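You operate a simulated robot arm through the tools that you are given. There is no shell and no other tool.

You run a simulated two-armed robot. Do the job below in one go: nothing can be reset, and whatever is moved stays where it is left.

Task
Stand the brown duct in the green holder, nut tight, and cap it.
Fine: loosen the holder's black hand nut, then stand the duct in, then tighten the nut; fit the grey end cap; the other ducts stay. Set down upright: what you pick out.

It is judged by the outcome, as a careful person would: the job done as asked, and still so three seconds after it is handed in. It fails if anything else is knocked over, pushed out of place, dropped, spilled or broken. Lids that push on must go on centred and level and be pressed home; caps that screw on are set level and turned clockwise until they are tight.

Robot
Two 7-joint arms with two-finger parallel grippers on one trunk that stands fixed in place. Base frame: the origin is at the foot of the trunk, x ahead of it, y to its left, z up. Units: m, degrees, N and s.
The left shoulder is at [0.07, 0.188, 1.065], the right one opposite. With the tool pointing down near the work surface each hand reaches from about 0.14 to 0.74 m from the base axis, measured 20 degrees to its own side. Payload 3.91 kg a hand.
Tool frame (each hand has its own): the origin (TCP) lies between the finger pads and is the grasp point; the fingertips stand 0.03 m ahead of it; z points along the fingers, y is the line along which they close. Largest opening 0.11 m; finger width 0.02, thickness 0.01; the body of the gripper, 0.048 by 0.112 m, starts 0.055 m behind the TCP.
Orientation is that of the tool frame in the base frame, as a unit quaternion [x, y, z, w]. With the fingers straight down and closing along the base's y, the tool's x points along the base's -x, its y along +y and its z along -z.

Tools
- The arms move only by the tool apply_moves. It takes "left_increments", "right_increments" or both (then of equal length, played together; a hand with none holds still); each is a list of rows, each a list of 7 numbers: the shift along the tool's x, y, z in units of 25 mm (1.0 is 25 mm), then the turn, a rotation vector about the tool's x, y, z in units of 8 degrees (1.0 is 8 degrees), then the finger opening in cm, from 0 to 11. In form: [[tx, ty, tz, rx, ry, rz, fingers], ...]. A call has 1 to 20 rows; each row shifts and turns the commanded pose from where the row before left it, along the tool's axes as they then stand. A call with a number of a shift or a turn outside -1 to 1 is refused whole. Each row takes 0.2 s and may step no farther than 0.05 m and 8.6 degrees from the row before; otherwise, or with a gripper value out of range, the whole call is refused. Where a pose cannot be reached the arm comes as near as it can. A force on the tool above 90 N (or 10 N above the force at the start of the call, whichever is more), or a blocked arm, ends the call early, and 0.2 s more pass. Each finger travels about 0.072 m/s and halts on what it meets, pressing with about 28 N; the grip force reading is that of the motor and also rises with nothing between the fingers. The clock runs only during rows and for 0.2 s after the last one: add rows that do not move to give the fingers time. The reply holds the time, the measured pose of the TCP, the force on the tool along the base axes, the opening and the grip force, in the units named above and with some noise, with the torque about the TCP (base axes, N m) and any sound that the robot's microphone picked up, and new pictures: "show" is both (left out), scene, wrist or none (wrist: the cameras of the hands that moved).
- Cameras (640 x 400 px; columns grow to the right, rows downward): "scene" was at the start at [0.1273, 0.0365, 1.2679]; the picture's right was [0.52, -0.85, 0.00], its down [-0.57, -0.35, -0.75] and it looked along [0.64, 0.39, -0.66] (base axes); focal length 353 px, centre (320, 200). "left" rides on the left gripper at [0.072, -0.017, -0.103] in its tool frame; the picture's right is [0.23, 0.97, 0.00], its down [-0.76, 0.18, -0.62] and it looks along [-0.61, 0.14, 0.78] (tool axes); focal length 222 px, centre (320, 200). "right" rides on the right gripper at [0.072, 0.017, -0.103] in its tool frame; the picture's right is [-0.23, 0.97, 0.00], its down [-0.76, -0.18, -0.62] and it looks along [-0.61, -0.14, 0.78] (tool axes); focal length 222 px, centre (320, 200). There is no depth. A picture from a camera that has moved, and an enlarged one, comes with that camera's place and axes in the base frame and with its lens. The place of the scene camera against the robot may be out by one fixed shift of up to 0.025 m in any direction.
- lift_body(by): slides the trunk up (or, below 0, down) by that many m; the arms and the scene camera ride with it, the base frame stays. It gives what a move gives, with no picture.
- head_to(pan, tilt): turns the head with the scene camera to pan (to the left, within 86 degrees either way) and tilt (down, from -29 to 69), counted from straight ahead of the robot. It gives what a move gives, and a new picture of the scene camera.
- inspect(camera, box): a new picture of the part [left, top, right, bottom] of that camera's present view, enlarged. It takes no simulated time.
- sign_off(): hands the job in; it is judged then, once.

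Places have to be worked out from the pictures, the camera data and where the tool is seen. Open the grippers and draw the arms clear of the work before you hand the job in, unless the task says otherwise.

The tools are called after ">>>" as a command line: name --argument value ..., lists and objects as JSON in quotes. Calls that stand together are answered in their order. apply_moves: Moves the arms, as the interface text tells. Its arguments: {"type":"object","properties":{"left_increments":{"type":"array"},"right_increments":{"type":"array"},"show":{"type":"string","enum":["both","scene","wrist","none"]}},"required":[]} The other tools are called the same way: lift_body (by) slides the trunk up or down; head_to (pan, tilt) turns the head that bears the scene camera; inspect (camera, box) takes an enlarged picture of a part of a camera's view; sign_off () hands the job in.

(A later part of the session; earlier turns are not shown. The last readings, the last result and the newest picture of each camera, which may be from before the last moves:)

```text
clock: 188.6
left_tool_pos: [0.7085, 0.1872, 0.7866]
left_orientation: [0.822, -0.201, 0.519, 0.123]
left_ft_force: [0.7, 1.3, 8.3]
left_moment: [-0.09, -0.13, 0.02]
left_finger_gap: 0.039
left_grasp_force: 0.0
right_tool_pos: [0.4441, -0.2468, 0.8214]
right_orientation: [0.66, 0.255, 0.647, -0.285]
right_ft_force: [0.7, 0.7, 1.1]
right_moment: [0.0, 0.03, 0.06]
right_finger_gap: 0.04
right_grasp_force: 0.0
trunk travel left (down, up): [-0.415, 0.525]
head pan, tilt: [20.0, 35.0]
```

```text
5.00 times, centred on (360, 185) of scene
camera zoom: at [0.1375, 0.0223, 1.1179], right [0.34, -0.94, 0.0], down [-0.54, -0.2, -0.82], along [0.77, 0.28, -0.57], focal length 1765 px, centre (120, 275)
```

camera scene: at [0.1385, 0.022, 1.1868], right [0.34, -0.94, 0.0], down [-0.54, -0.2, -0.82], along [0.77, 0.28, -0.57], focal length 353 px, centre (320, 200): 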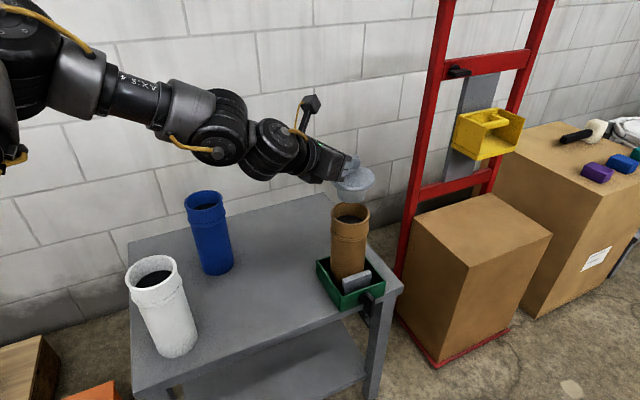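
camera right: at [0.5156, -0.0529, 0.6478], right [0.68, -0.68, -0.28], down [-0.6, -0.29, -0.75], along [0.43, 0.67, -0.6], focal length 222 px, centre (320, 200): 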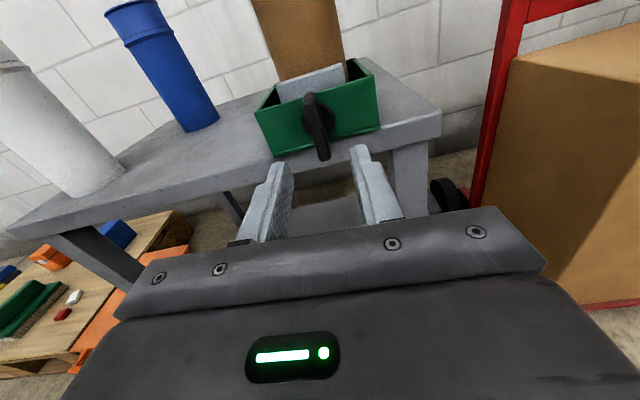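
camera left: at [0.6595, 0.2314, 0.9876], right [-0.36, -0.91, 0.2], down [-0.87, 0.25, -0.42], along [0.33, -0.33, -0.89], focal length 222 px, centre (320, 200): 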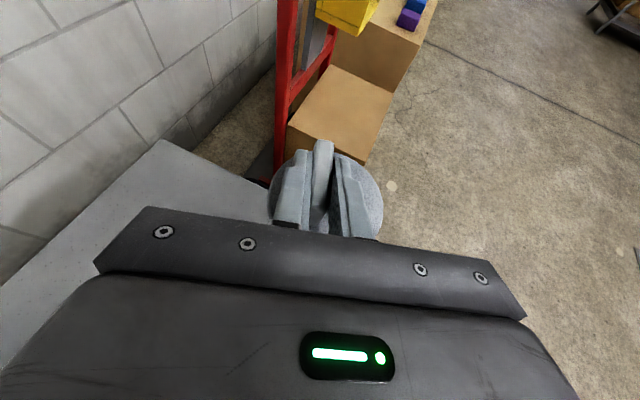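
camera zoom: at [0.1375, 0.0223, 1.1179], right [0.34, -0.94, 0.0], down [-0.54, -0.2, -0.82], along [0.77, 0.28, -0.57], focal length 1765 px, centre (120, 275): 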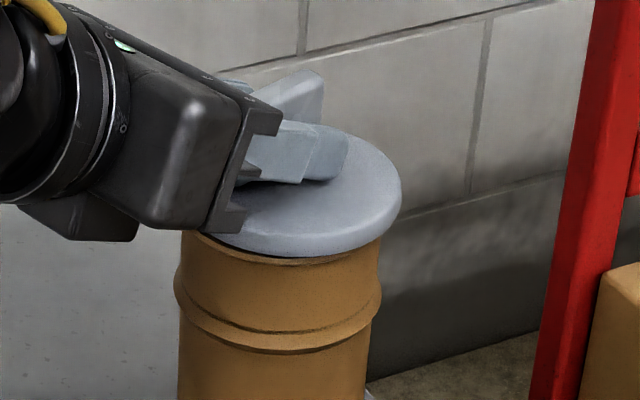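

The cap is released. I raise the hand 10 mm and draw it back out along the finger direction to see the result.

>>> apply_moves --left_increments '[[0.36, 0, -0.173, 0, 0, 0, 5], [0.2, 0, -0.5, 0, 0, 0, 6], [0.1, 0, -0.9, 0, 0, 0, 6], [0, 0, -1, 0, 0, 0, 6], [0, 0, -1, 0, 0, 0, 6]]' --show "both"

>>> inspect --camera "scene" --box '[310, 135, 400, 225]'

>>> inspect --camera "left" --box '[220, 20, 420, 200]'

```text
clock: 189.8
left_tool_pos: [0.6446, 0.2204, 0.8431]
left_orientation: [0.821, -0.202, 0.52, 0.124]
left_ft_force: [0.3, -0.3, -0.2]
left_moment: [0.01, -0.01, -0.02]
left_finger_gap: 0.0601
left_grasp_force: 0.1
right_tool_pos: [0.4438, -0.2457, 0.8219]
right_orientation: [0.661, 0.253, 0.647, -0.285]
right_ft_force: [-0.4, -0.5, 0.6]
right_moment: [0.02, 0.01, -0.02]
right_finger_gap: 0.0397
right_grasp_force: 0.0
trunk travel left (down, up): [-0.415, 0.525]
head pan, tilt: [20.0, 35.0]
camera scene: at [0.1379, 0.0226, 1.1179], right [0.34, -0.94, 0.0], down [-0.54, -0.2, -0.82], along [0.77, 0.28, -0.57], focal length 353 px, centre (320, 200)
camera left: at [0.5974, 0.2638, 0.953], right [-0.36, -0.91, 0.2], down [-0.87, 0.25, -0.42], along [0.33, -0.33, -0.88], focal length 222 px, centre (320, 200)
```

scene: 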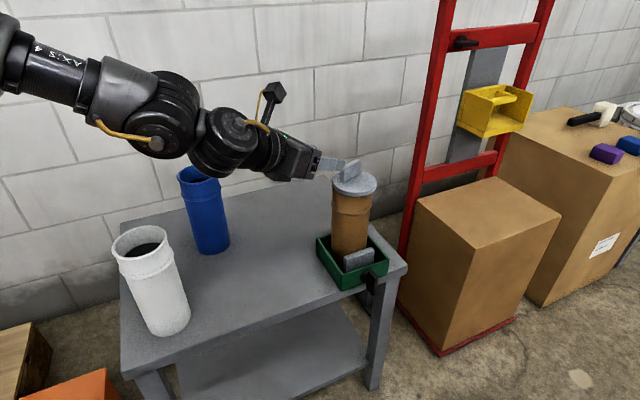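
left: 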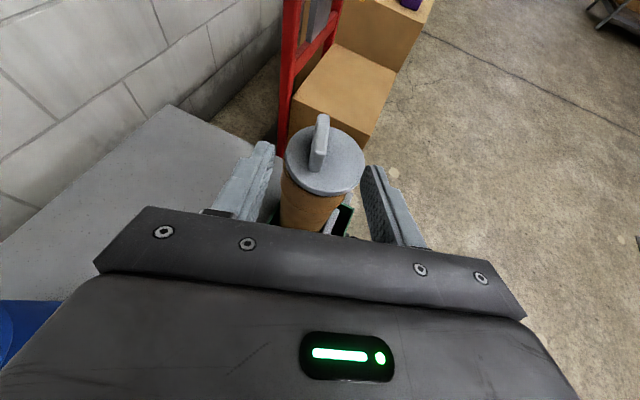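

```text
4.44 times, centred on (355, 180) of scene
camera zoom: at [0.1379, 0.0226, 1.1179], right [0.34, -0.94, 0.0], down [-0.54, -0.2, -0.82], along [0.77, 0.28, -0.57], focal length 1569 px, centre (164, 289)
```

zoom: 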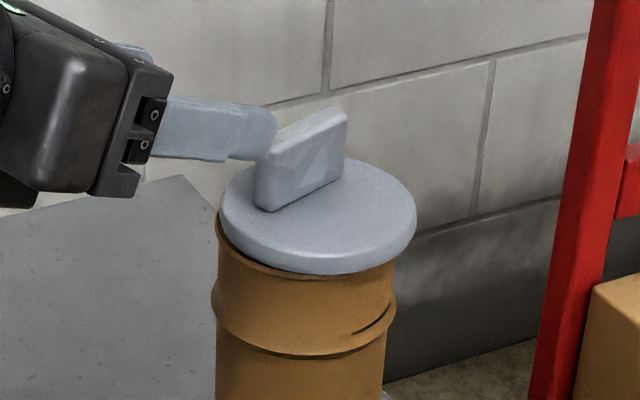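

```text
2.22 times, centred on (320, 110) of left
camera zoom: at [0.5974, 0.2638, 0.953], right [-0.36, -0.91, 0.2], down [-0.87, 0.25, -0.42], along [0.33, -0.33, -0.88], focal length 494 px, centre (320, 400)
```

zoom: 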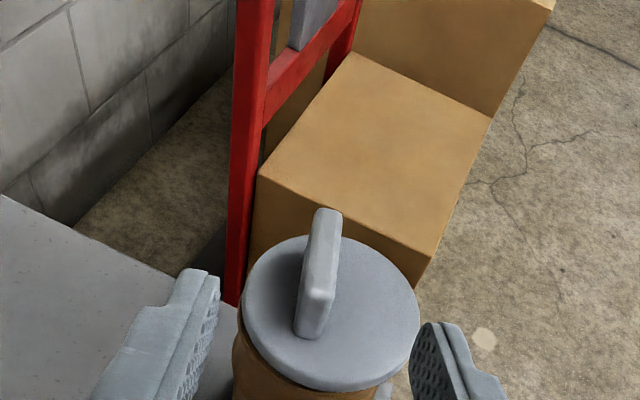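

The cap sits on the duct. To judge the centring precisely I want a straight-down view, so I raise the trunk 9 cm, tilt the left hand back to 40° and bring its camera over the cap.

>>> lift_body --by 0.09

>>> apply_moves --left_increments '[[0, 0, 0, 0, -1, 0, 8], [0, 0, 0, 0, -1, 0, 10], [0, 0, 0, 0, -1, 0, 11], [0.5, 0.4, 0.4, 0, 0, 0, 11], [0.5, 0.4, 0.4, 0, 0, 0, 11], [0.5, 0.4, 0.4, 0, 0, 0, 11]]' --show "wrist"

```text
clock: 191.0
left_tool_pos: [0.6454, 0.2203, 0.932]
left_orientation: [0.822, -0.202, 0.519, 0.124]
left_ft_force: [0.9, -0.3, -0.2]
left_moment: [-0.01, 0.0, 0.01]
left_finger_gap: 0.0603
left_grasp_force: 0.1
right_tool_pos: [0.4452, -0.2462, 0.9119]
right_orientation: [0.661, 0.253, 0.646, -0.285]
right_ft_force: [0.4, -0.5, -0.1]
right_moment: [0.0, 0.05, 0.03]
right_finger_gap: 0.04
right_grasp_force: 0.0
trunk travel left (down, up): [-0.505, 0.435]
head pan, tilt: [20.0, 35.0]
```

```text
clock: 192.4
left_tool_pos: [0.6685, 0.1808, 0.9333]
left_orientation: [0.911, -0.223, 0.337, 0.08]
left_ft_force: [-0.3, -0.5, 0.1]
left_moment: [0.0, -0.02, 0.02]
left_finger_gap: 0.1101
left_grasp_force: 0.1
left hand out of reach, approached as far as the arm can: row 6
right_tool_pos: [0.4444, -0.2463, 0.9126]
right_orientation: [0.661, 0.253, 0.646, -0.286]
right_ft_force: [0.4, -0.4, 0.0]
right_moment: [0.03, 0.0, -0.01]
right_finger_gap: 0.0402
right_grasp_force: 0.0
trunk travel left (down, up): [-0.505, 0.435]
head pan, tilt: [20.0, 35.0]
camera left: at [0.667, 0.2008, 1.0594], right [-0.29, -0.95, 0.14], down [-0.96, 0.29, -0.02], along [-0.02, -0.14, -0.99], focal length 222 px, centre (320, 200)
```

left: 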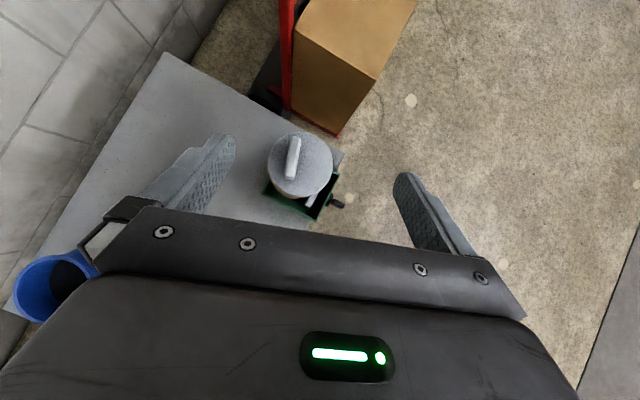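

This is a nearly vertical view of the cap on the duct. I zoom in on it.

>>> inspect --camera "left" --box '[250, 115, 360, 225]'

```text
3.64 times, centred on (305, 170) of left
camera zoom: at [0.667, 0.2008, 1.0594], right [-0.29, -0.95, 0.14], down [-0.96, 0.29, -0.02], along [-0.02, -0.14, -0.99], focal length 808 px, centre (374, 309)
```

zoom: 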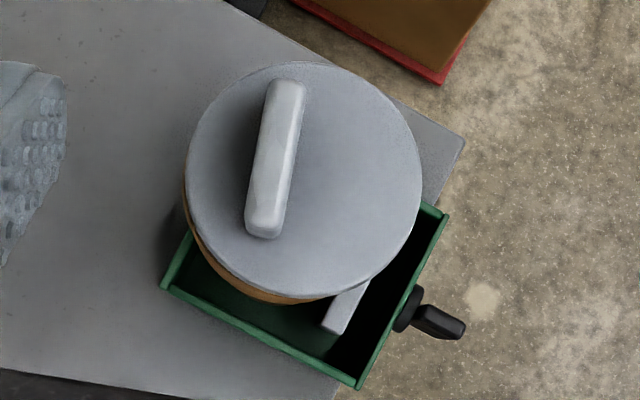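

From straight above, the cap is about 2 mm off toward -y (a thin brown crescent on the other side), otherwise well seated. Re-gripping the bar on the original line will bring it back those 2 mm, and then I'll press it firmly. First I return the hand to its earlier pose behind the cap.

>>> apply_moves --left_increments '[[-0.5, -0.4, -0.4, 0, 0, 0, 11], [-0.5, -0.4, -0.4, 0, 0, 0, 10], [0, 0, 0, 0, 1, 0, 8], [0, 0, 0, 0, 1, 0, 6], [0, 0, 0, 0, 1, 0, 5]]' --show "none"

>>> lift_body --by -0.09

>>> inspect --camera "left" --box '[200, 20, 440, 220]'

```text
clock: 193.6
left_tool_pos: [0.6498, 0.2148, 0.9332]
left_orientation: [0.821, -0.202, 0.519, 0.125]
left_ft_force: [-0.4, 0.1, 0.3]
left_moment: [-0.05, -0.01, -0.01]
left_finger_gap: 0.0499
left_grasp_force: 0.1
right_tool_pos: [0.4444, -0.245, 0.9113]
right_orientation: [0.661, 0.254, 0.646, -0.285]
right_ft_force: [-0.4, -0.4, -0.1]
right_moment: [0.01, 0.0, -0.04]
right_finger_gap: 0.0399
right_grasp_force: 0.0
trunk travel left (down, up): [-0.505, 0.435]
head pan, tilt: [20.0, 35.0]
```

```text
clock: 194.9
left_tool_pos: [0.6514, 0.2139, 0.8432]
left_orientation: [0.821, -0.202, 0.519, 0.124]
left_ft_force: [0.3, -0.4, 0.1]
left_moment: [0.0, 0.01, -0.01]
left_finger_gap: 0.0502
left_grasp_force: 0.1
right_tool_pos: [0.4445, -0.2474, 0.8221]
right_orientation: [0.661, 0.254, 0.646, -0.286]
right_ft_force: [0.2, 0.7, 0.1]
right_moment: [0.02, 0.0, -0.03]
right_finger_gap: 0.04
right_grasp_force: 0.1
trunk travel left (down, up): [-0.415, 0.525]
head pan, tilt: [20.0, 35.0]
```

```text
2.00 times, centred on (320, 120) of left
camera zoom: at [0.603, 0.256, 0.9528], right [-0.36, -0.91, 0.2], down [-0.87, 0.25, -0.42], along [0.33, -0.33, -0.89], focal length 444 px, centre (320, 360)
```

zoom: 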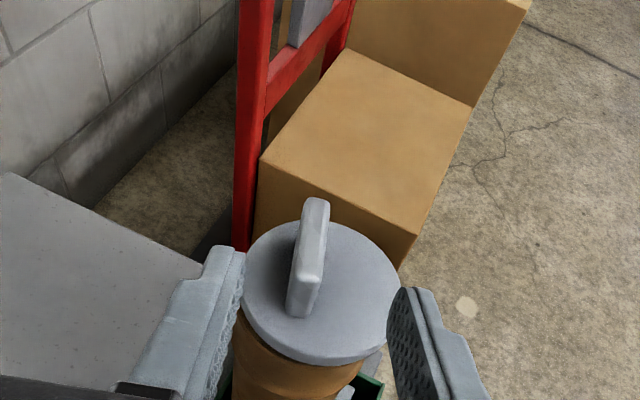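

I advance along the finger line to the earlier grip position with the fingers 5 cm open.

>>> apply_moves --left_increments '[[-0.126, -0.024, 0.763, 0, 0, 0, 5], [-0.126, -0.024, 0.763, 0, 0, 0, 5], [-0.126, -0.024, 0.763, 0, 0, 0, 5], [-0.126, -0.024, 0.763, 0, 0, 0, 5]]' --show "none"

>>> inspect --camera "left" --box '[200, 80, 440, 260]'

```text
clock: 195.9
left_tool_pos: [0.7092, 0.1858, 0.7984]
left_orientation: [0.821, -0.202, 0.519, 0.125]
left_ft_force: [-0.7, -0.6, -0.1]
left_moment: [-0.02, 0.02, 0.0]
left_finger_gap: 0.0501
left_grasp_force: 0.0
right_tool_pos: [0.4433, -0.2459, 0.821]
right_orientation: [0.661, 0.254, 0.646, -0.285]
right_ft_force: [0.1, -0.8, 0.2]
right_moment: [0.02, 0.0, 0.02]
right_finger_gap: 0.0401
right_grasp_force: 0.0
trunk travel left (down, up): [-0.415, 0.525]
head pan, tilt: [20.0, 35.0]
```

```text
2.22 times, centred on (320, 170) of left
camera zoom: at [0.6619, 0.2299, 0.9085], right [-0.36, -0.91, 0.2], down [-0.87, 0.25, -0.42], along [0.33, -0.33, -0.88], focal length 494 px, centre (320, 267)
```

zoom: 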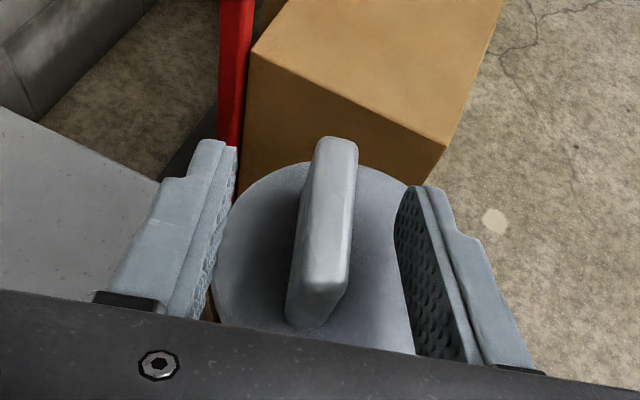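

Positioned around the bar. I add a 1 mm leftward correction, close on the bar (which draws the cap back to centre), and then check from the wrist.

>>> apply_moves --left_increments '[[0, -0.045, 0, 0, 0, 0, 4], [0, 0, 0, 0, 0, 0, 3], [0, 0, 0, 0, 0, 0, 2], [0, 0, 0, 0, 0, 0, 1.2], [0, 0, 0, 0, 0, 0, 0.5], [0, 0, 0, 0, 0, 0, 0.5]]' --show "none"

>>> inspect --camera "scene" --box '[320, 145, 400, 225]'

```text
clock: 197.3
left_tool_pos: [0.7081, 0.1863, 0.7997]
left_orientation: [0.821, -0.202, 0.519, 0.125]
left_ft_force: [0.4, -0.5, -0.6]
left_moment: [-0.02, 0.0, 0.0]
left_finger_gap: 0.0123
left_grasp_force: 28.2
right_tool_pos: [0.4439, -0.2473, 0.8215]
right_orientation: [0.661, 0.253, 0.646, -0.286]
right_ft_force: [0.5, 0.5, -1.0]
right_moment: [-0.02, 0.04, -0.01]
right_finger_gap: 0.0397
right_grasp_force: 0.0
trunk travel left (down, up): [-0.415, 0.525]
head pan, tilt: [20.0, 35.0]
```

```text
5.00 times, centred on (360, 185) of scene
camera zoom: at [0.1385, 0.0223, 1.1178], right [0.34, -0.94, 0.0], down [-0.54, -0.2, -0.82], along [0.77, 0.28, -0.57], focal length 1765 px, centre (120, 275)
```

zoom: 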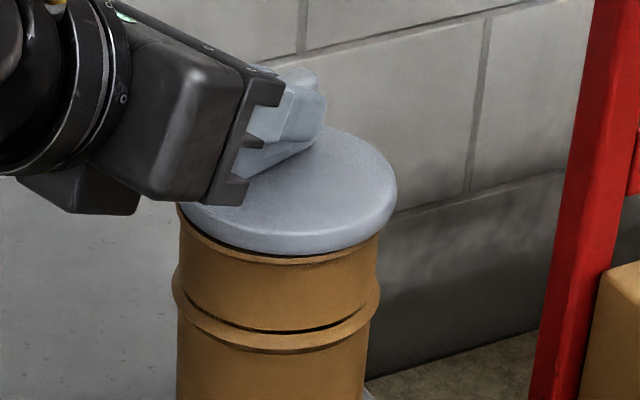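

The cap is re-centred (flange and rim edges now match on both sides). I press down while holding it.

>>> apply_moves --left_increments '[[-0.1, 0, 0.048, 0, 0, 0, 0.3], [-0.1, 0, 0.048, 0, 0, 0, 0.3], [0, 0, 0, 0, 0, 0, 0.3]]' --show "none"

>>> inspect --camera "scene" --box '[320, 145, 400, 225]'

```text
clock: 198.1
left_tool_pos: [0.7076, 0.1868, 0.7974]
left_orientation: [0.82, -0.201, 0.522, 0.124]
left_ft_force: [3.5, 3.6, 19.6]
left_moment: [-0.07, -0.27, 0.05]
left_finger_gap: 0.0127
left_grasp_force: 27.2
right_tool_pos: [0.4435, -0.2458, 0.8237]
right_orientation: [0.66, 0.254, 0.647, -0.285]
right_ft_force: [-0.3, -0.3, 0.8]
right_moment: [0.0, 0.05, 0.03]
right_finger_gap: 0.0398
right_grasp_force: 0.1
trunk travel left (down, up): [-0.415, 0.525]
head pan, tilt: [20.0, 35.0]
```

```text
5.00 times, centred on (360, 185) of scene
camera zoom: at [0.1363, 0.0221, 1.1183], right [0.34, -0.94, 0.0], down [-0.54, -0.2, -0.82], along [0.77, 0.28, -0.57], focal length 1765 px, centre (120, 275)
```

zoom: 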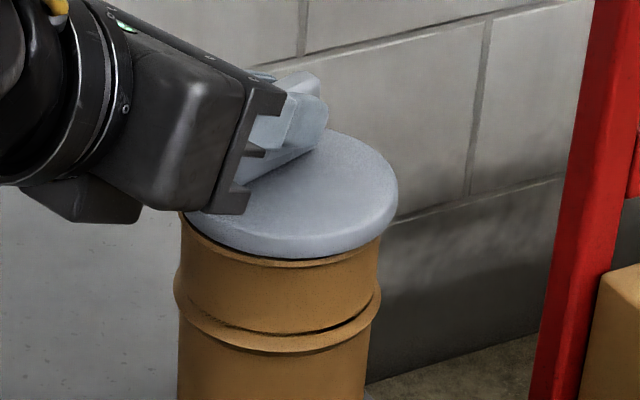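

It takes 20 N without moving further. I take the load off, release slowly, and check that it stays centred.

>>> apply_moves --left_increments '[[0.1, 0, -0.048, 0, 0, 0, 0.3], [0.06, 0, -0.03, 0, 0, 0, 0.3], [0, 0, 0, 0, 0, 0, 1.8], [0, 0, 0, 0, 0, 0, 3], [0, 0, 0, 0, 0, 0, 4.5]]' --show "none"

>>> inspect --camera "scene" --box '[320, 145, 400, 225]'

```text
clock: 199.3
left_tool_pos: [0.7081, 0.1862, 0.7969]
left_orientation: [0.821, -0.202, 0.518, 0.125]
left_ft_force: [-0.2, 0.4, -0.1]
left_moment: [-0.02, -0.03, -0.04]
left_finger_gap: 0.0451
left_grasp_force: 0.0
right_tool_pos: [0.4433, -0.2458, 0.8209]
right_orientation: [0.661, 0.253, 0.646, -0.286]
right_ft_force: [0.0, -0.3, 0.3]
right_moment: [0.0, 0.02, -0.02]
right_finger_gap: 0.04
right_grasp_force: 0.0
trunk travel left (down, up): [-0.415, 0.525]
head pan, tilt: [20.0, 35.0]
```

```text
5.00 times, centred on (360, 185) of scene
camera zoom: at [0.1384, 0.0223, 1.1178], right [0.34, -0.94, 0.0], down [-0.54, -0.2, -0.82], along [0.77, 0.28, -0.57], focal length 1765 px, centre (120, 275)
```

zoom: 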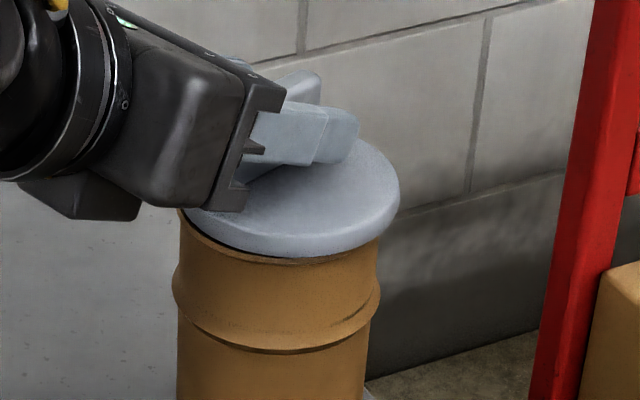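

The cap stays put. Now I raise the hand clear of the bar, close the fingers and position the fingertips above the bar's top to press the cap home.

>>> apply_moves --left_increments '[[0.722, 0, -0.345, 0, 0, 0, 4.5], [0.722, 0, -0.345, 0, 0, 0, 4.5], [-0.23, -0.044, -0.48, 0, 0, 0, 2], [0, 0, 0, 0, 0, 0, 0], [0, 0, 0, 0, 0, 0, 0], [0, 0, 0, 0, 0, 0, 0]]' --show "none"

>>> inspect --camera "scene" --box '[310, 130, 400, 220]'

>>> inspect --camera "left" --box '[200, 80, 440, 260]'

```text
clock: 200.7
left_tool_pos: [0.697, 0.1935, 0.839]
left_orientation: [0.821, -0.202, 0.52, 0.125]
left_ft_force: [-0.7, 0.5, -0.1]
left_moment: [-0.01, 0.01, -0.01]
left_finger_gap: 0.0
left_grasp_force: 28.1
right_tool_pos: [0.4445, -0.2467, 0.8226]
right_orientation: [0.661, 0.253, 0.646, -0.285]
right_ft_force: [-0.3, -0.8, -0.6]
right_moment: [-0.02, 0.02, -0.01]
right_finger_gap: 0.0402
right_grasp_force: 0.1
trunk travel left (down, up): [-0.415, 0.525]
head pan, tilt: [20.0, 35.0]
```

```text
4.44 times, centred on (355, 175) of scene
camera zoom: at [0.1386, 0.0222, 1.1178], right [0.34, -0.94, 0.0], down [-0.54, -0.2, -0.82], along [0.77, 0.28, -0.57], focal length 1569 px, centre (164, 311)
```

zoom: 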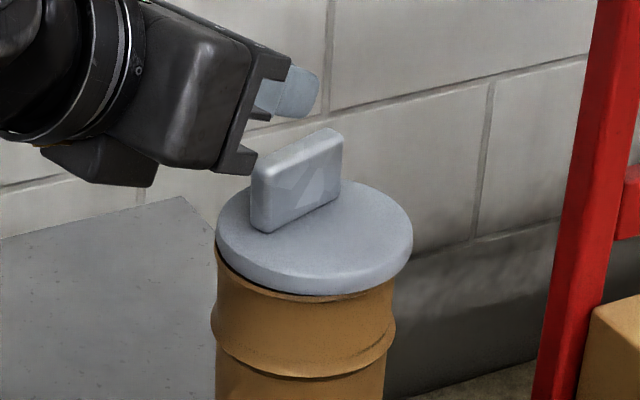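

```text
2.22 times, centred on (320, 170) of left
camera zoom: at [0.6492, 0.2366, 0.948], right [-0.36, -0.91, 0.2], down [-0.87, 0.25, -0.42], along [0.33, -0.33, -0.89], focal length 494 px, centre (320, 267)
```

zoom: 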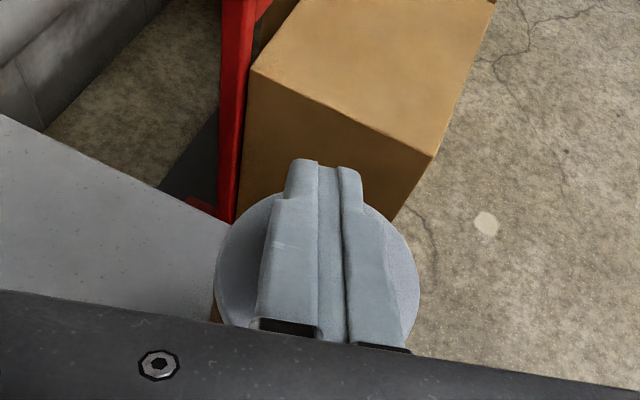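

The cap looks centred and level. I lower the closed fingertips onto the bar's top in small steps.

>>> apply_moves --left_increments '[[-0.18, 0, 0.086, 0, 0, 0, 0], [-0.18, 0, 0.086, 0, 0, 0, 0]]' --show "none"

>>> apply_moves --left_increments '[[-0.11, 0, 0.052, 0, 0, 0, 0], [-0.11, 0, 0.052, 0, 0, 0, 0]]' --show "none"

>>> apply_moves --left_increments '[[-0.11, 0, 0.052, 0, 0, 0, 0]]' --show "none"

```text
clock: 201.3
left_tool_pos: [0.696, 0.1938, 0.8281]
left_orientation: [0.822, -0.202, 0.518, 0.124]
left_ft_force: [0.0, 0.4, 0.6]
left_moment: [-0.01, -0.01, 0.0]
left_finger_gap: 0.0
left_grasp_force: 28.5
right_tool_pos: [0.4444, -0.2472, 0.8227]
right_orientation: [0.661, 0.253, 0.646, -0.286]
right_ft_force: [-1.0, -0.4, 0.3]
right_moment: [0.0, 0.01, 0.0]
right_finger_gap: 0.0399
right_grasp_force: 0.0
trunk travel left (down, up): [-0.415, 0.525]
head pan, tilt: [20.0, 35.0]
```

```text
clock: 201.9
left_tool_pos: [0.6973, 0.1949, 0.8222]
left_orientation: [0.821, -0.202, 0.52, 0.124]
left_ft_force: [0.4, -0.5, 0.4]
left_moment: [0.01, 0.0, -0.01]
left_finger_gap: 0.0
left_grasp_force: 28.0
right_tool_pos: [0.4448, -0.2466, 0.8215]
right_orientation: [0.661, 0.253, 0.646, -0.285]
right_ft_force: [0.0, -0.2, 0.2]
right_moment: [0.02, 0.02, 0.01]
right_finger_gap: 0.0401
right_grasp_force: 0.2
trunk travel left (down, up): [-0.415, 0.525]
head pan, tilt: [20.0, 35.0]
```

```text
clock: 202.3
left_tool_pos: [0.6967, 0.1946, 0.8202]
left_orientation: [0.82, -0.202, 0.52, 0.124]
left_ft_force: [-0.5, 1.6, 6.3]
left_moment: [-0.07, -0.11, 0.03]
left_finger_gap: 0.0
left_grasp_force: 28.4
right_tool_pos: [0.4436, -0.2467, 0.822]
right_orientation: [0.66, 0.254, 0.646, -0.287]
right_ft_force: [-0.1, 1.4, 0.0]
right_moment: [-0.03, 0.0, -0.01]
right_finger_gap: 0.0398
right_grasp_force: 0.1
trunk travel left (down, up): [-0.415, 0.525]
head pan, tilt: [20.0, 35.0]
```

Contact on the bar's top (6 N). I press harder, to roughly 45 N.

>>> apply_moves --left_increments '[[-0.11, 0, 0.052, 0, 0, 0, 0], [-0.07, 0, 0.034, 0, 0, 0, 0]]' --show "none"

>>> apply_moves --left_increments '[[-0.07, 0, 0.034, 0, 0, 0, 0], [0, 0, 0, 0, 0, 0, 0]]' --show "none"

>>> inspect --camera "scene" --box '[310, 130, 400, 220]'

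```text
clock: 202.9
left_tool_pos: [0.6969, 0.1947, 0.8198]
left_orientation: [0.818, -0.201, 0.525, 0.125]
left_ft_force: [2.6, 3.3, 28.2]
left_moment: [-0.26, -0.61, 0.11]
left_finger_gap: 0.0
left_grasp_force: 28.0
right_tool_pos: [0.4424, -0.2466, 0.822]
right_orientation: [0.66, 0.253, 0.647, -0.286]
right_ft_force: [0.1, 0.9, -0.2]
right_moment: [-0.01, 0.02, 0.01]
right_finger_gap: 0.0402
right_grasp_force: 0.1
trunk travel left (down, up): [-0.415, 0.525]
head pan, tilt: [20.0, 35.0]
```

```text
clock: 203.5
left_tool_pos: [0.6947, 0.193, 0.8198]
left_orientation: [0.817, -0.201, 0.526, 0.125]
left_ft_force: [4.3, 6.4, 41.7]
left_moment: [-0.3, -0.87, 0.23]
left_finger_gap: 0.0001
left_grasp_force: 28.0
right_tool_pos: [0.4412, -0.2469, 0.8245]
right_orientation: [0.659, 0.254, 0.648, -0.284]
right_ft_force: [-0.6, 0.6, 0.4]
right_moment: [0.0, -0.03, 0.04]
right_finger_gap: 0.0401
right_grasp_force: 0.0
trunk travel left (down, up): [-0.415, 0.525]
head pan, tilt: [20.0, 35.0]
```

```text
4.44 times, centred on (355, 175) of scene
camera zoom: at [0.1339, 0.0217, 1.1187], right [0.34, -0.94, 0.0], down [-0.54, -0.2, -0.82], along [0.77, 0.28, -0.57], focal length 1569 px, centre (164, 311)
```

zoom: 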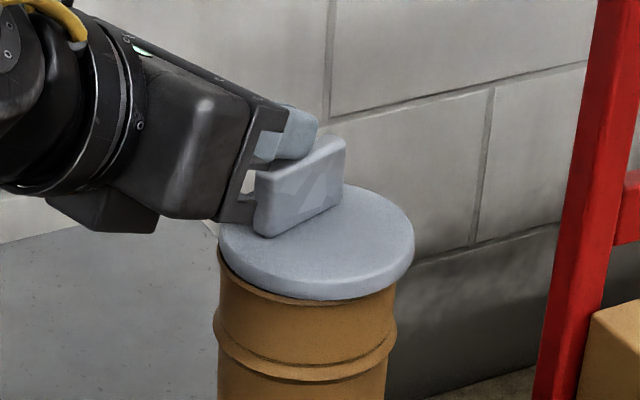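

42 N with no further travel: the cap is seated solidly. I lift off and bring the hand back, then take the top view again.

>>> apply_moves --left_increments '[[0.3, 0, -0.144, 0, 0, 0, 0], [0.6, 0, -0.29, 0, 0, 0, 0], [0.3, 0, -0.9, 0, 0, 0, 2], [0, 0, -1, 0, 0, 0, 5], [0, 0, -0.6, 0, 0, 0, 8]]' --show "none"

>>> lift_body --by 0.09

>>> apply_moves --left_increments '[[0, 0, 0, 0, -1, 0, 9], [0, 0, 0, 0, -1, 0, 10], [0, 0, 0, 0, -1, 0, 11], [0.5, 0.4, 0.4, 0, 0, 0, 11], [0.5, 0.4, 0.4, 0, 0, 0, 11]]' --show "wrist"

```text
clock: 204.7
left_tool_pos: [0.6489, 0.2193, 0.8695]
left_orientation: [0.822, -0.201, 0.519, 0.124]
left_ft_force: [-0.6, 0.0, 0.0]
left_moment: [-0.01, 0.01, -0.03]
left_finger_gap: 0.0799
left_grasp_force: 0.1
right_tool_pos: [0.4446, -0.2459, 0.8221]
right_orientation: [0.661, 0.252, 0.646, -0.286]
right_ft_force: [-0.7, 1.4, 0.1]
right_moment: [-0.01, 0.04, 0.02]
right_finger_gap: 0.0401
right_grasp_force: 0.1
trunk travel left (down, up): [-0.415, 0.525]
head pan, tilt: [20.0, 35.0]
```

```text
clock: 205.9
left_tool_pos: [0.6502, 0.2187, 0.9589]
left_orientation: [0.821, -0.202, 0.519, 0.124]
left_ft_force: [0.6, 0.5, -0.3]
left_moment: [-0.03, -0.02, 0.04]
left_finger_gap: 0.08
left_grasp_force: 0.0
right_tool_pos: [0.4447, -0.2468, 0.9117]
right_orientation: [0.661, 0.252, 0.647, -0.284]
right_ft_force: [0.2, 0.7, 0.4]
right_moment: [0.03, -0.02, -0.03]
right_finger_gap: 0.0399
right_grasp_force: 0.0
trunk travel left (down, up): [-0.505, 0.435]
head pan, tilt: [20.0, 35.0]
```

```text
clock: 207.1
left_tool_pos: [0.6691, 0.1878, 0.9616]
left_orientation: [0.912, -0.222, 0.337, 0.079]
left_ft_force: [0.0, 0.3, 0.7]
left_moment: [0.0, 0.01, -0.01]
left_finger_gap: 0.1099
left_grasp_force: 0.1
right_tool_pos: [0.4458, -0.2452, 0.911]
right_orientation: [0.661, 0.254, 0.647, -0.284]
right_ft_force: [0.4, -0.1, -0.1]
right_moment: [-0.01, 0.0, 0.0]
right_finger_gap: 0.0399
right_grasp_force: 0.0
trunk travel left (down, up): [-0.505, 0.435]
head pan, tilt: [20.0, 35.0]
camera left: at [0.6675, 0.2072, 1.087], right [-0.29, -0.95, 0.14], down [-0.96, 0.29, -0.02], along [-0.02, -0.14, -0.99], focal length 222 px, centre (320, 200)
```

left: 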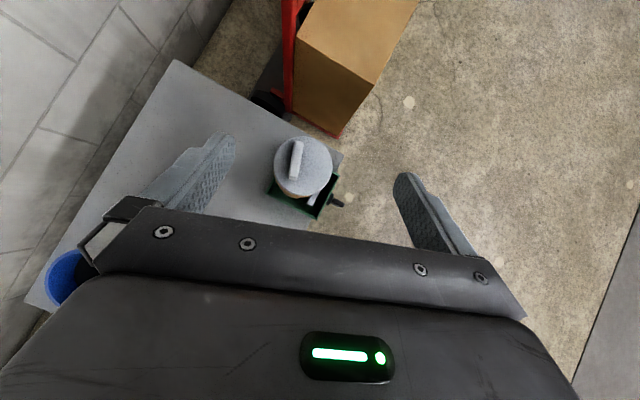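

I zoom in on this top view to check centring, jaw and nut.

>>> inspect --camera "left" --box '[255, 120, 355, 220]'

>>> inspect --camera "scene" --box '[300, 140, 420, 300]'

```text
4.00 times, centred on (305, 170) of left
camera zoom: at [0.6675, 0.2072, 1.087], right [-0.29, -0.95, 0.14], down [-0.96, 0.29, -0.02], along [-0.02, -0.14, -0.99], focal length 888 px, centre (380, 320)
```

zoom: 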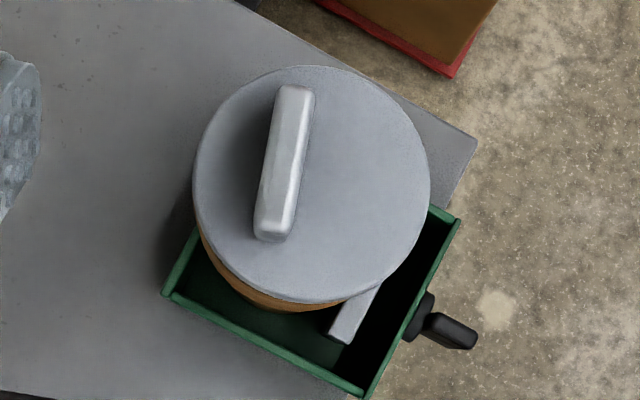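

```text
2.50 times, centred on (360, 220) of scene
camera zoom: at [0.1397, 0.0224, 1.2077], right [0.34, -0.94, 0.0], down [-0.54, -0.2, -0.82], along [0.77, 0.28, -0.57], focal length 883 px, centre (220, 150)
```

zoom: 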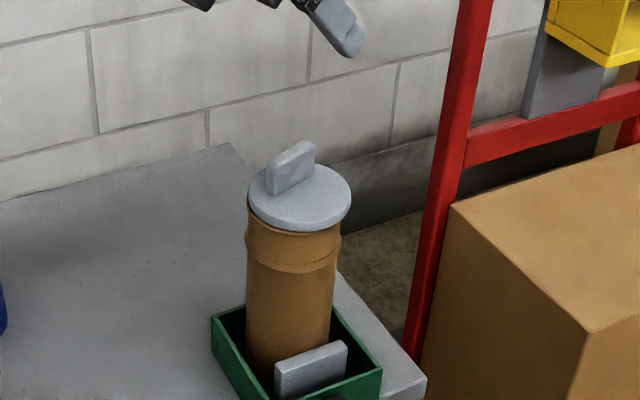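

The top view shows the flange concentric with the duct, and the nut wing upright. Now I withdraw the left arm: first straight up and re-tilt, then back to its parking place.

>>> apply_moves --left_increments '[[0.65, 0, -0.762, 0, 0, 0, 11], [0.65, 0, -0.762, 0, 0, 0, 11], [0.65, 0, -0.762, 0, 0, 0, 11], [0.65, 0, -0.762, 0, 0, 0, 11], [0, 0, 0, 0, 1, 0, 11], [0, 0, 0, 0, 1, 0, 11], [0, 0, 0, 0, 1, 0, 11]]' --show "none"

>>> apply_moves --left_increments '[[-0.205, -0.239, -0.979, 0, 0, 0, 11], [-0.205, -0.239, -0.979, 0, 0, 0, 11], [-0.205, -0.239, -0.979, 0, 0, 0, 11], [-0.205, -0.239, -0.979, 0, 0, 0, 11], [-0.205, -0.239, -0.979, 0, 0, 0, 11], [-0.205, -0.239, -0.979, 0, 0, 0, 11], [-0.205, -0.239, -0.979, 0, 0, 0, 11], [-0.205, -0.239, -0.979, 0, 0, 0, 11], [-0.205, -0.239, -0.979, 0, 0, 0, 11], [-0.205, -0.239, -0.979, 0, 0, 0, 11], [-0.205, -0.239, -0.979, 0, 0, 0, 11], [-0.205, -0.239, -0.979, 0, 0, 0, 11], [-0.205, -0.239, -0.979, 0, 0, 0, 11], [-0.205, -0.239, -0.979, 0, 0, 0, 11], [-0.205, -0.239, -0.979, 0, 0, 0, 11], [-0.205, -0.239, -0.979, 0, 0, 0, 11], [-0.205, -0.239, -0.979, 0, 0, 0, 11]]' --show "scene"

```text
clock: 208.7
left_tool_pos: [0.6634, 0.1993, 1.0366]
left_orientation: [0.821, -0.2, 0.52, 0.124]
left_ft_force: [0.0, 0.0, -0.8]
left_moment: [-0.03, 0.0, -0.01]
left_finger_gap: 0.11
left_grasp_force: 0.0
left hand out of reach, approached as far as the arm can: row 2, 3, 4
right_tool_pos: [0.4443, -0.245, 0.9117]
right_orientation: [0.661, 0.253, 0.647, -0.284]
right_ft_force: [0.3, 0.3, 0.1]
right_moment: [0.02, 0.0, 0.0]
right_finger_gap: 0.0402
right_grasp_force: 0.2
trunk travel left (down, up): [-0.505, 0.435]
head pan, tilt: [20.0, 35.0]
```

```text
clock: 212.3
left_tool_pos: [0.3414, 0.4778, 1.1388]
left_orientation: [0.821, -0.202, 0.519, 0.124]
left_ft_force: [1.1, -0.2, 0.4]
left_moment: [0.01, -0.01, 0.01]
left_finger_gap: 0.11
left_grasp_force: 0.1
right_tool_pos: [0.4435, -0.2451, 0.9125]
right_orientation: [0.66, 0.253, 0.647, -0.285]
right_ft_force: [-0.4, -0.8, 0.2]
right_moment: [-0.01, 0.0, -0.01]
right_finger_gap: 0.04
right_grasp_force: 0.0
trunk travel left (down, up): [-0.505, 0.435]
head pan, tilt: [20.0, 35.0]
camera scene: at [0.1375, 0.0225, 1.2079], right [0.34, -0.94, 0.0], down [-0.54, -0.2, -0.82], along [0.77, 0.28, -0.57], focal length 353 px, centre (320, 200)
```

scene: 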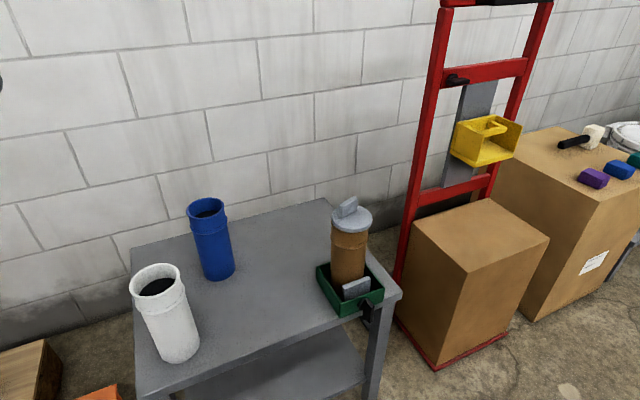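

Everything stands as it should. I raise the left hand a little more and lower the trunk for a low side view of the cap's seat and for a last check of the nut.

>>> apply_moves --left_increments '[[0.9, 0, -0.43, 0, 0, 0, 11], [0.9, 0, -0.43, 0, 0, 0, 11]]' --show "none"

>>> lift_body --by -0.345

>>> head_to --pan 15 --tilt 15

>>> inspect --camera "scene" --box '[280, 130, 380, 270]'

```text
clock: 212.9
left_tool_pos: [0.3428, 0.4768, 1.1878]
left_orientation: [0.821, -0.202, 0.519, 0.124]
left_ft_force: [0.7, -1.0, 0.7]
left_moment: [-0.01, 0.02, 0.02]
left_finger_gap: 0.1099
left_grasp_force: 0.2
right_tool_pos: [0.4433, -0.2465, 0.9105]
right_orientation: [0.66, 0.254, 0.646, -0.287]
right_ft_force: [0.5, -1.5, 0.6]
right_moment: [0.04, 0.01, -0.01]
right_finger_gap: 0.0399
right_grasp_force: 0.1
trunk travel left (down, up): [-0.505, 0.435]
head pan, tilt: [20.0, 35.0]
```

```text
clock: 216.3
left_tool_pos: [0.3424, 0.4784, 0.8426]
left_orientation: [0.821, -0.202, 0.519, 0.125]
left_ft_force: [0.6, 0.6, 0.3]
left_moment: [0.0, 0.05, -0.01]
left_finger_gap: 0.1101
left_grasp_force: 0.0
right_tool_pos: [0.4436, -0.2461, 0.5663]
right_orientation: [0.661, 0.253, 0.646, -0.285]
right_ft_force: [-0.8, 0.4, -0.9]
right_moment: [-0.01, 0.01, -0.03]
right_finger_gap: 0.0401
right_grasp_force: 0.1
trunk travel left (down, up): [-0.16, 0.78]
head pan, tilt: [20.0, 35.0]
```

```text
clock: 217.2
left_tool_pos: [0.3418, 0.4779, 0.842]
left_orientation: [0.821, -0.202, 0.519, 0.125]
left_ft_force: [0.3, 0.4, 0.6]
left_moment: [0.01, -0.02, 0.0]
left_finger_gap: 0.11
left_grasp_force: 0.0
right_tool_pos: [0.444, -0.246, 0.5666]
right_orientation: [0.661, 0.253, 0.646, -0.286]
right_ft_force: [0.3, 0.2, 0.0]
right_moment: [0.02, -0.02, 0.0]
right_finger_gap: 0.0402
right_grasp_force: 0.1
trunk travel left (down, up): [-0.16, 0.78]
head pan, tilt: [15.0, 15.0]
camera scene: at [0.1459, 0.0166, 0.8948], right [0.26, -0.97, 0.0], down [-0.25, -0.07, -0.97], along [0.93, 0.25, -0.26], focal length 353 px, centre (320, 200)
```

scene: 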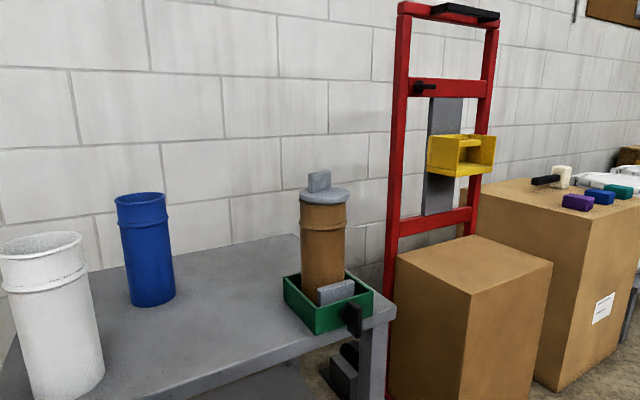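

```text
2.86 times, centred on (330, 200) of scene
camera zoom: at [0.1459, 0.0166, 0.8948], right [0.26, -0.97, 0.0], down [-0.25, -0.07, -0.97], along [0.93, 0.25, -0.26], focal length 1009 px, centre (291, 200)
```

zoom: 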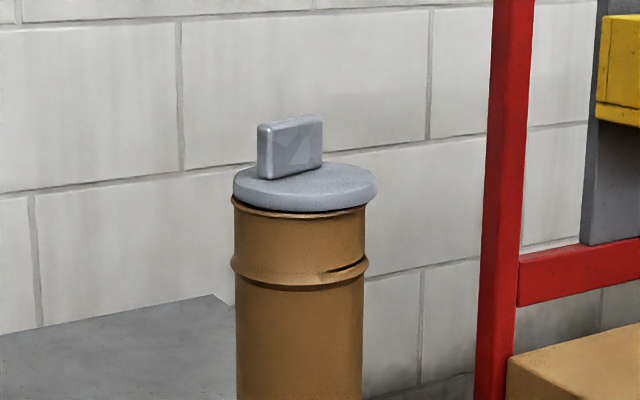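

I zoom in closer on the cap's seat from this low angle.

>>> inspect --camera "scene" --box '[295, 160, 355, 230]'

```text
5.71 times, centred on (325, 195) of scene
camera zoom: at [0.1459, 0.0166, 0.8948], right [0.26, -0.97, 0.0], down [-0.25, -0.07, -0.97], along [0.93, 0.25, -0.26], focal length 2017 px, centre (291, 229)
```

zoom: 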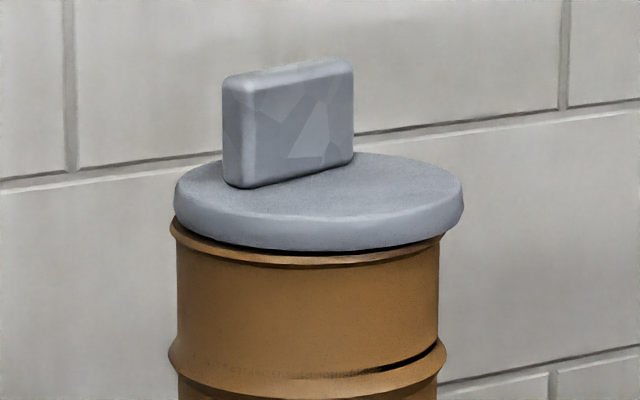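

From this angle the flange sits about 3 mm too far to the right (toward -y) relative to the duct; I will re-centre it. While I am down here I check the jaw, duct foot and nut closely.

>>> inspect --camera "scene" --box '[275, 250, 385, 345]'

```text
4.21 times, centred on (330, 298) of scene
camera zoom: at [0.1459, 0.0166, 0.8948], right [0.26, -0.97, 0.0], down [-0.25, -0.07, -0.97], along [0.93, 0.25, -0.26], focal length 1486 px, centre (278, -210)
```

zoom: 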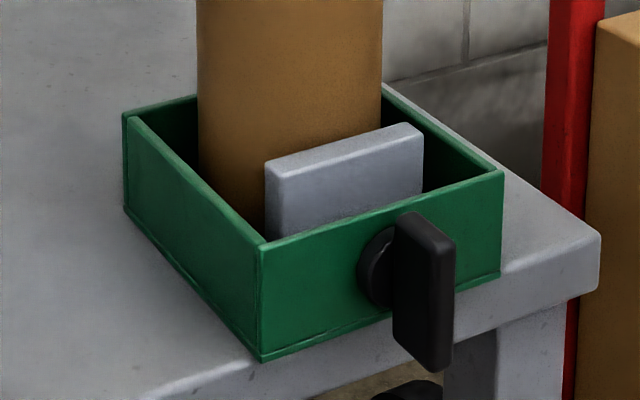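

The nut stands upright as in its original tight position, with the jaw up to the duct. Now I go back to re-centre the cap: raise the trunk and bring the left hand back behind the cap.

>>> lift_body --by 0.255

>>> head_to --pan 15 --tilt 30

>>> apply_moves --left_increments '[[0.078, 0.2135, 0.9736, 0, 0, 0, 8], [0.078, 0.2135, 0.9736, 0, 0, 0, 6], [0.078, 0.2135, 0.9736, 0, 0, 0, 5], [0.078, 0.2135, 0.9736, 0, 0, 0, 5], [0.078, 0.2135, 0.9736, 0, 0, 0, 5], [0.078, 0.2135, 0.9736, 0, 0, 0, 5], [0.078, 0.2135, 0.9736, 0, 0, 0, 5], [0.078, 0.2135, 0.9736, 0, 0, 0, 5], [0.078, 0.2135, 0.9736, 0, 0, 0, 5], [0.078, 0.2135, 0.9736, 0, 0, 0, 5], [0.078, 0.2135, 0.9736, 0, 0, 0, 5], [0.078, 0.2135, 0.9736, 0, 0, 0, 5], [0.078, 0.2135, 0.9736, 0, 0, 0, 5], [0.078, 0.2135, 0.9736, 0, 0, 0, 5], [0.078, 0.2135, 0.9736, 0, 0, 0, 5], [0.078, 0.2135, 0.9736, 0, 0, 0, 5], [0.078, 0.2135, 0.9736, 0, 0, 0, 5]]' --show "both"

```text
clock: 219.8
left_tool_pos: [0.3417, 0.4788, 1.0979]
left_orientation: [0.821, -0.201, 0.519, 0.124]
left_ft_force: [-0.6, 0.4, 0.0]
left_moment: [-0.01, 0.01, -0.03]
left_finger_gap: 0.1102
left_grasp_force: 0.0
right_tool_pos: [0.4434, -0.2458, 0.8224]
right_orientation: [0.661, 0.253, 0.646, -0.286]
right_ft_force: [0.2, 0.5, -0.1]
right_moment: [-0.01, -0.01, 0.0]
right_finger_gap: 0.0401
right_grasp_force: 0.1
trunk travel left (down, up): [-0.415, 0.525]
head pan, tilt: [15.0, 15.0]
```

```text
clock: 220.5
left_tool_pos: [0.3418, 0.4773, 1.0974]
left_orientation: [0.821, -0.202, 0.519, 0.124]
left_ft_force: [0.1, -0.5, -0.2]
left_moment: [-0.02, 0.01, 0.02]
left_finger_gap: 0.11
left_grasp_force: 0.1
right_tool_pos: [0.4438, -0.2461, 0.8213]
right_orientation: [0.661, 0.254, 0.646, -0.286]
right_ft_force: [0.6, 0.3, -0.4]
right_moment: [-0.02, 0.0, 0.02]
right_finger_gap: 0.0398
right_grasp_force: 0.1
trunk travel left (down, up): [-0.415, 0.525]
head pan, tilt: [15.0, 30.0]
camera scene: at [0.1431, 0.0158, 1.1257], right [0.26, -0.97, 0.0], down [-0.48, -0.13, -0.87], along [0.84, 0.22, -0.5], focal length 353 px, centre (320, 200)
```

scene: 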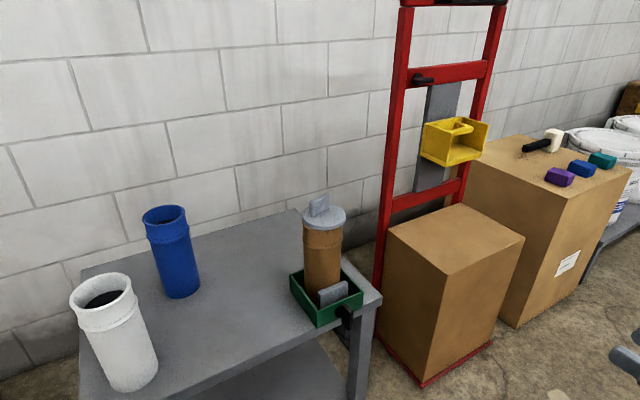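

```text
clock: 224.1
left_tool_pos: [0.6442, 0.2202, 0.949]
left_orientation: [0.821, -0.202, 0.519, 0.124]
left_ft_force: [0.4, 0.1, 0.0]
left_moment: [0.03, 0.02, -0.02]
left_finger_gap: 0.0501
left_grasp_force: 0.0
right_tool_pos: [0.4439, -0.2453, 0.822]
right_orientation: [0.661, 0.253, 0.646, -0.286]
right_ft_force: [0.9, 0.8, 0.4]
right_moment: [-0.01, -0.04, 0.0]
right_finger_gap: 0.0398
right_grasp_force: 0.0
trunk travel left (down, up): [-0.415, 0.525]
head pan, tilt: [15.0, 30.0]
camera scene: at [0.1438, 0.015, 1.1255], right [0.26, -0.97, 0.0], down [-0.48, -0.13, -0.87], along [0.84, 0.22, -0.5], focal length 353 px, centre (320, 200)
camera left: at [0.5973, 0.2626, 1.0581], right [-0.36, -0.91, 0.2], down [-0.87, 0.25, -0.42], along [0.33, -0.33, -0.89], focal length 222 px, centre (320, 200)
```

scene: 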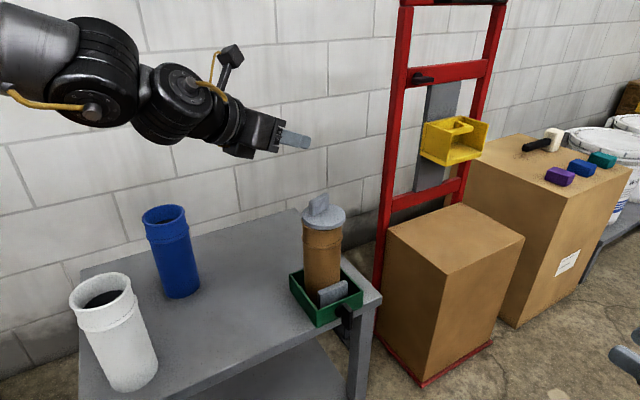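
left: 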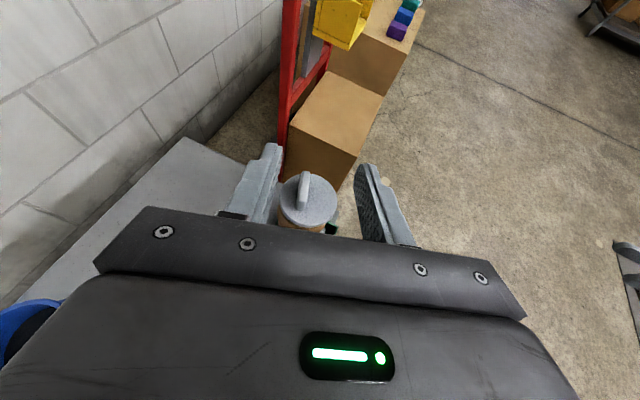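

I take a reference close-up of the cap's present offset before touching it.

>>> inspect --camera "scene" --box '[290, 185, 360, 265]'

```text
5.00 times, centred on (325, 225) of scene
camera zoom: at [0.1438, 0.015, 1.1255], right [0.26, -0.97, 0.0], down [-0.48, -0.13, -0.87], along [0.84, 0.22, -0.5], focal length 1765 px, centre (295, 75)
```

zoom: 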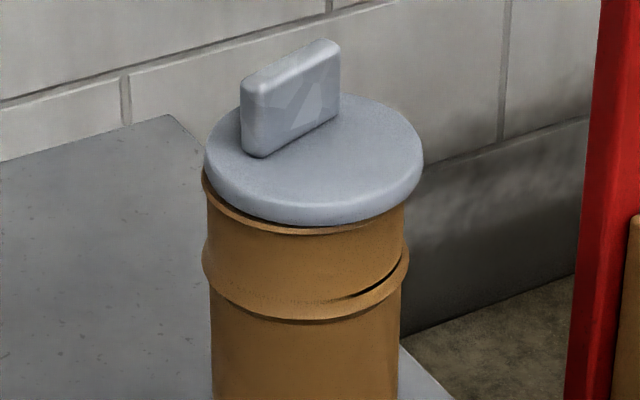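

The offset is confirmed at about 3.3 mm (flange centre at column 314 against the duct's 306). I descend and advance around the bar on a line 3 mm further left.

>>> apply_moves --left_increments '[[-0.958, 0.007, 0.4555, 0, 0, 0, 5], [-0.958, 0.007, 0.4555, 0, 0, 0, 5], [-0.958, 0.007, 0.4555, 0, 0, 0, 5], [-0.958, 0.007, 0.4555, 0, 0, 0, 5], [-0.081, -0.014, 0.835, 0, 0, 0, 5], [-0.081, -0.014, 0.835, 0, 0, 0, 5], [-0.081, -0.014, 0.835, 0, 0, 0, 5], [-0.081, -0.014, 0.835, 0, 0, 0, 5]]' --show "none"

>>> inspect --camera "left" --box '[200, 80, 440, 260]'

```text
clock: 225.9
left_tool_pos: [0.711, 0.189, 0.7973]
left_orientation: [0.822, -0.202, 0.519, 0.124]
left_ft_force: [-0.1, 0.1, 0.2]
left_moment: [-0.02, 0.01, -0.04]
left_finger_gap: 0.0505
left_grasp_force: 0.3
right_tool_pos: [0.4447, -0.2463, 0.8214]
right_orientation: [0.661, 0.253, 0.646, -0.286]
right_ft_force: [0.1, 0.5, 0.2]
right_moment: [0.02, 0.0, 0.0]
right_finger_gap: 0.04
right_grasp_force: 0.0
trunk travel left (down, up): [-0.415, 0.525]
head pan, tilt: [15.0, 30.0]
```

```text
2.22 times, centred on (320, 170) of left
camera zoom: at [0.663, 0.2318, 0.9072], right [-0.36, -0.91, 0.2], down [-0.87, 0.25, -0.42], along [0.33, -0.33, -0.89], focal length 494 px, centre (320, 267)
```

zoom: 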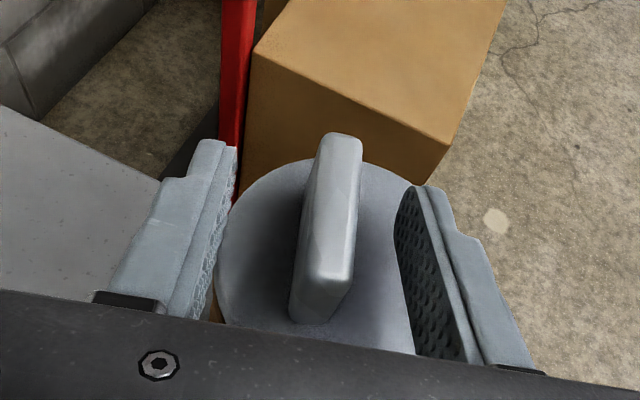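

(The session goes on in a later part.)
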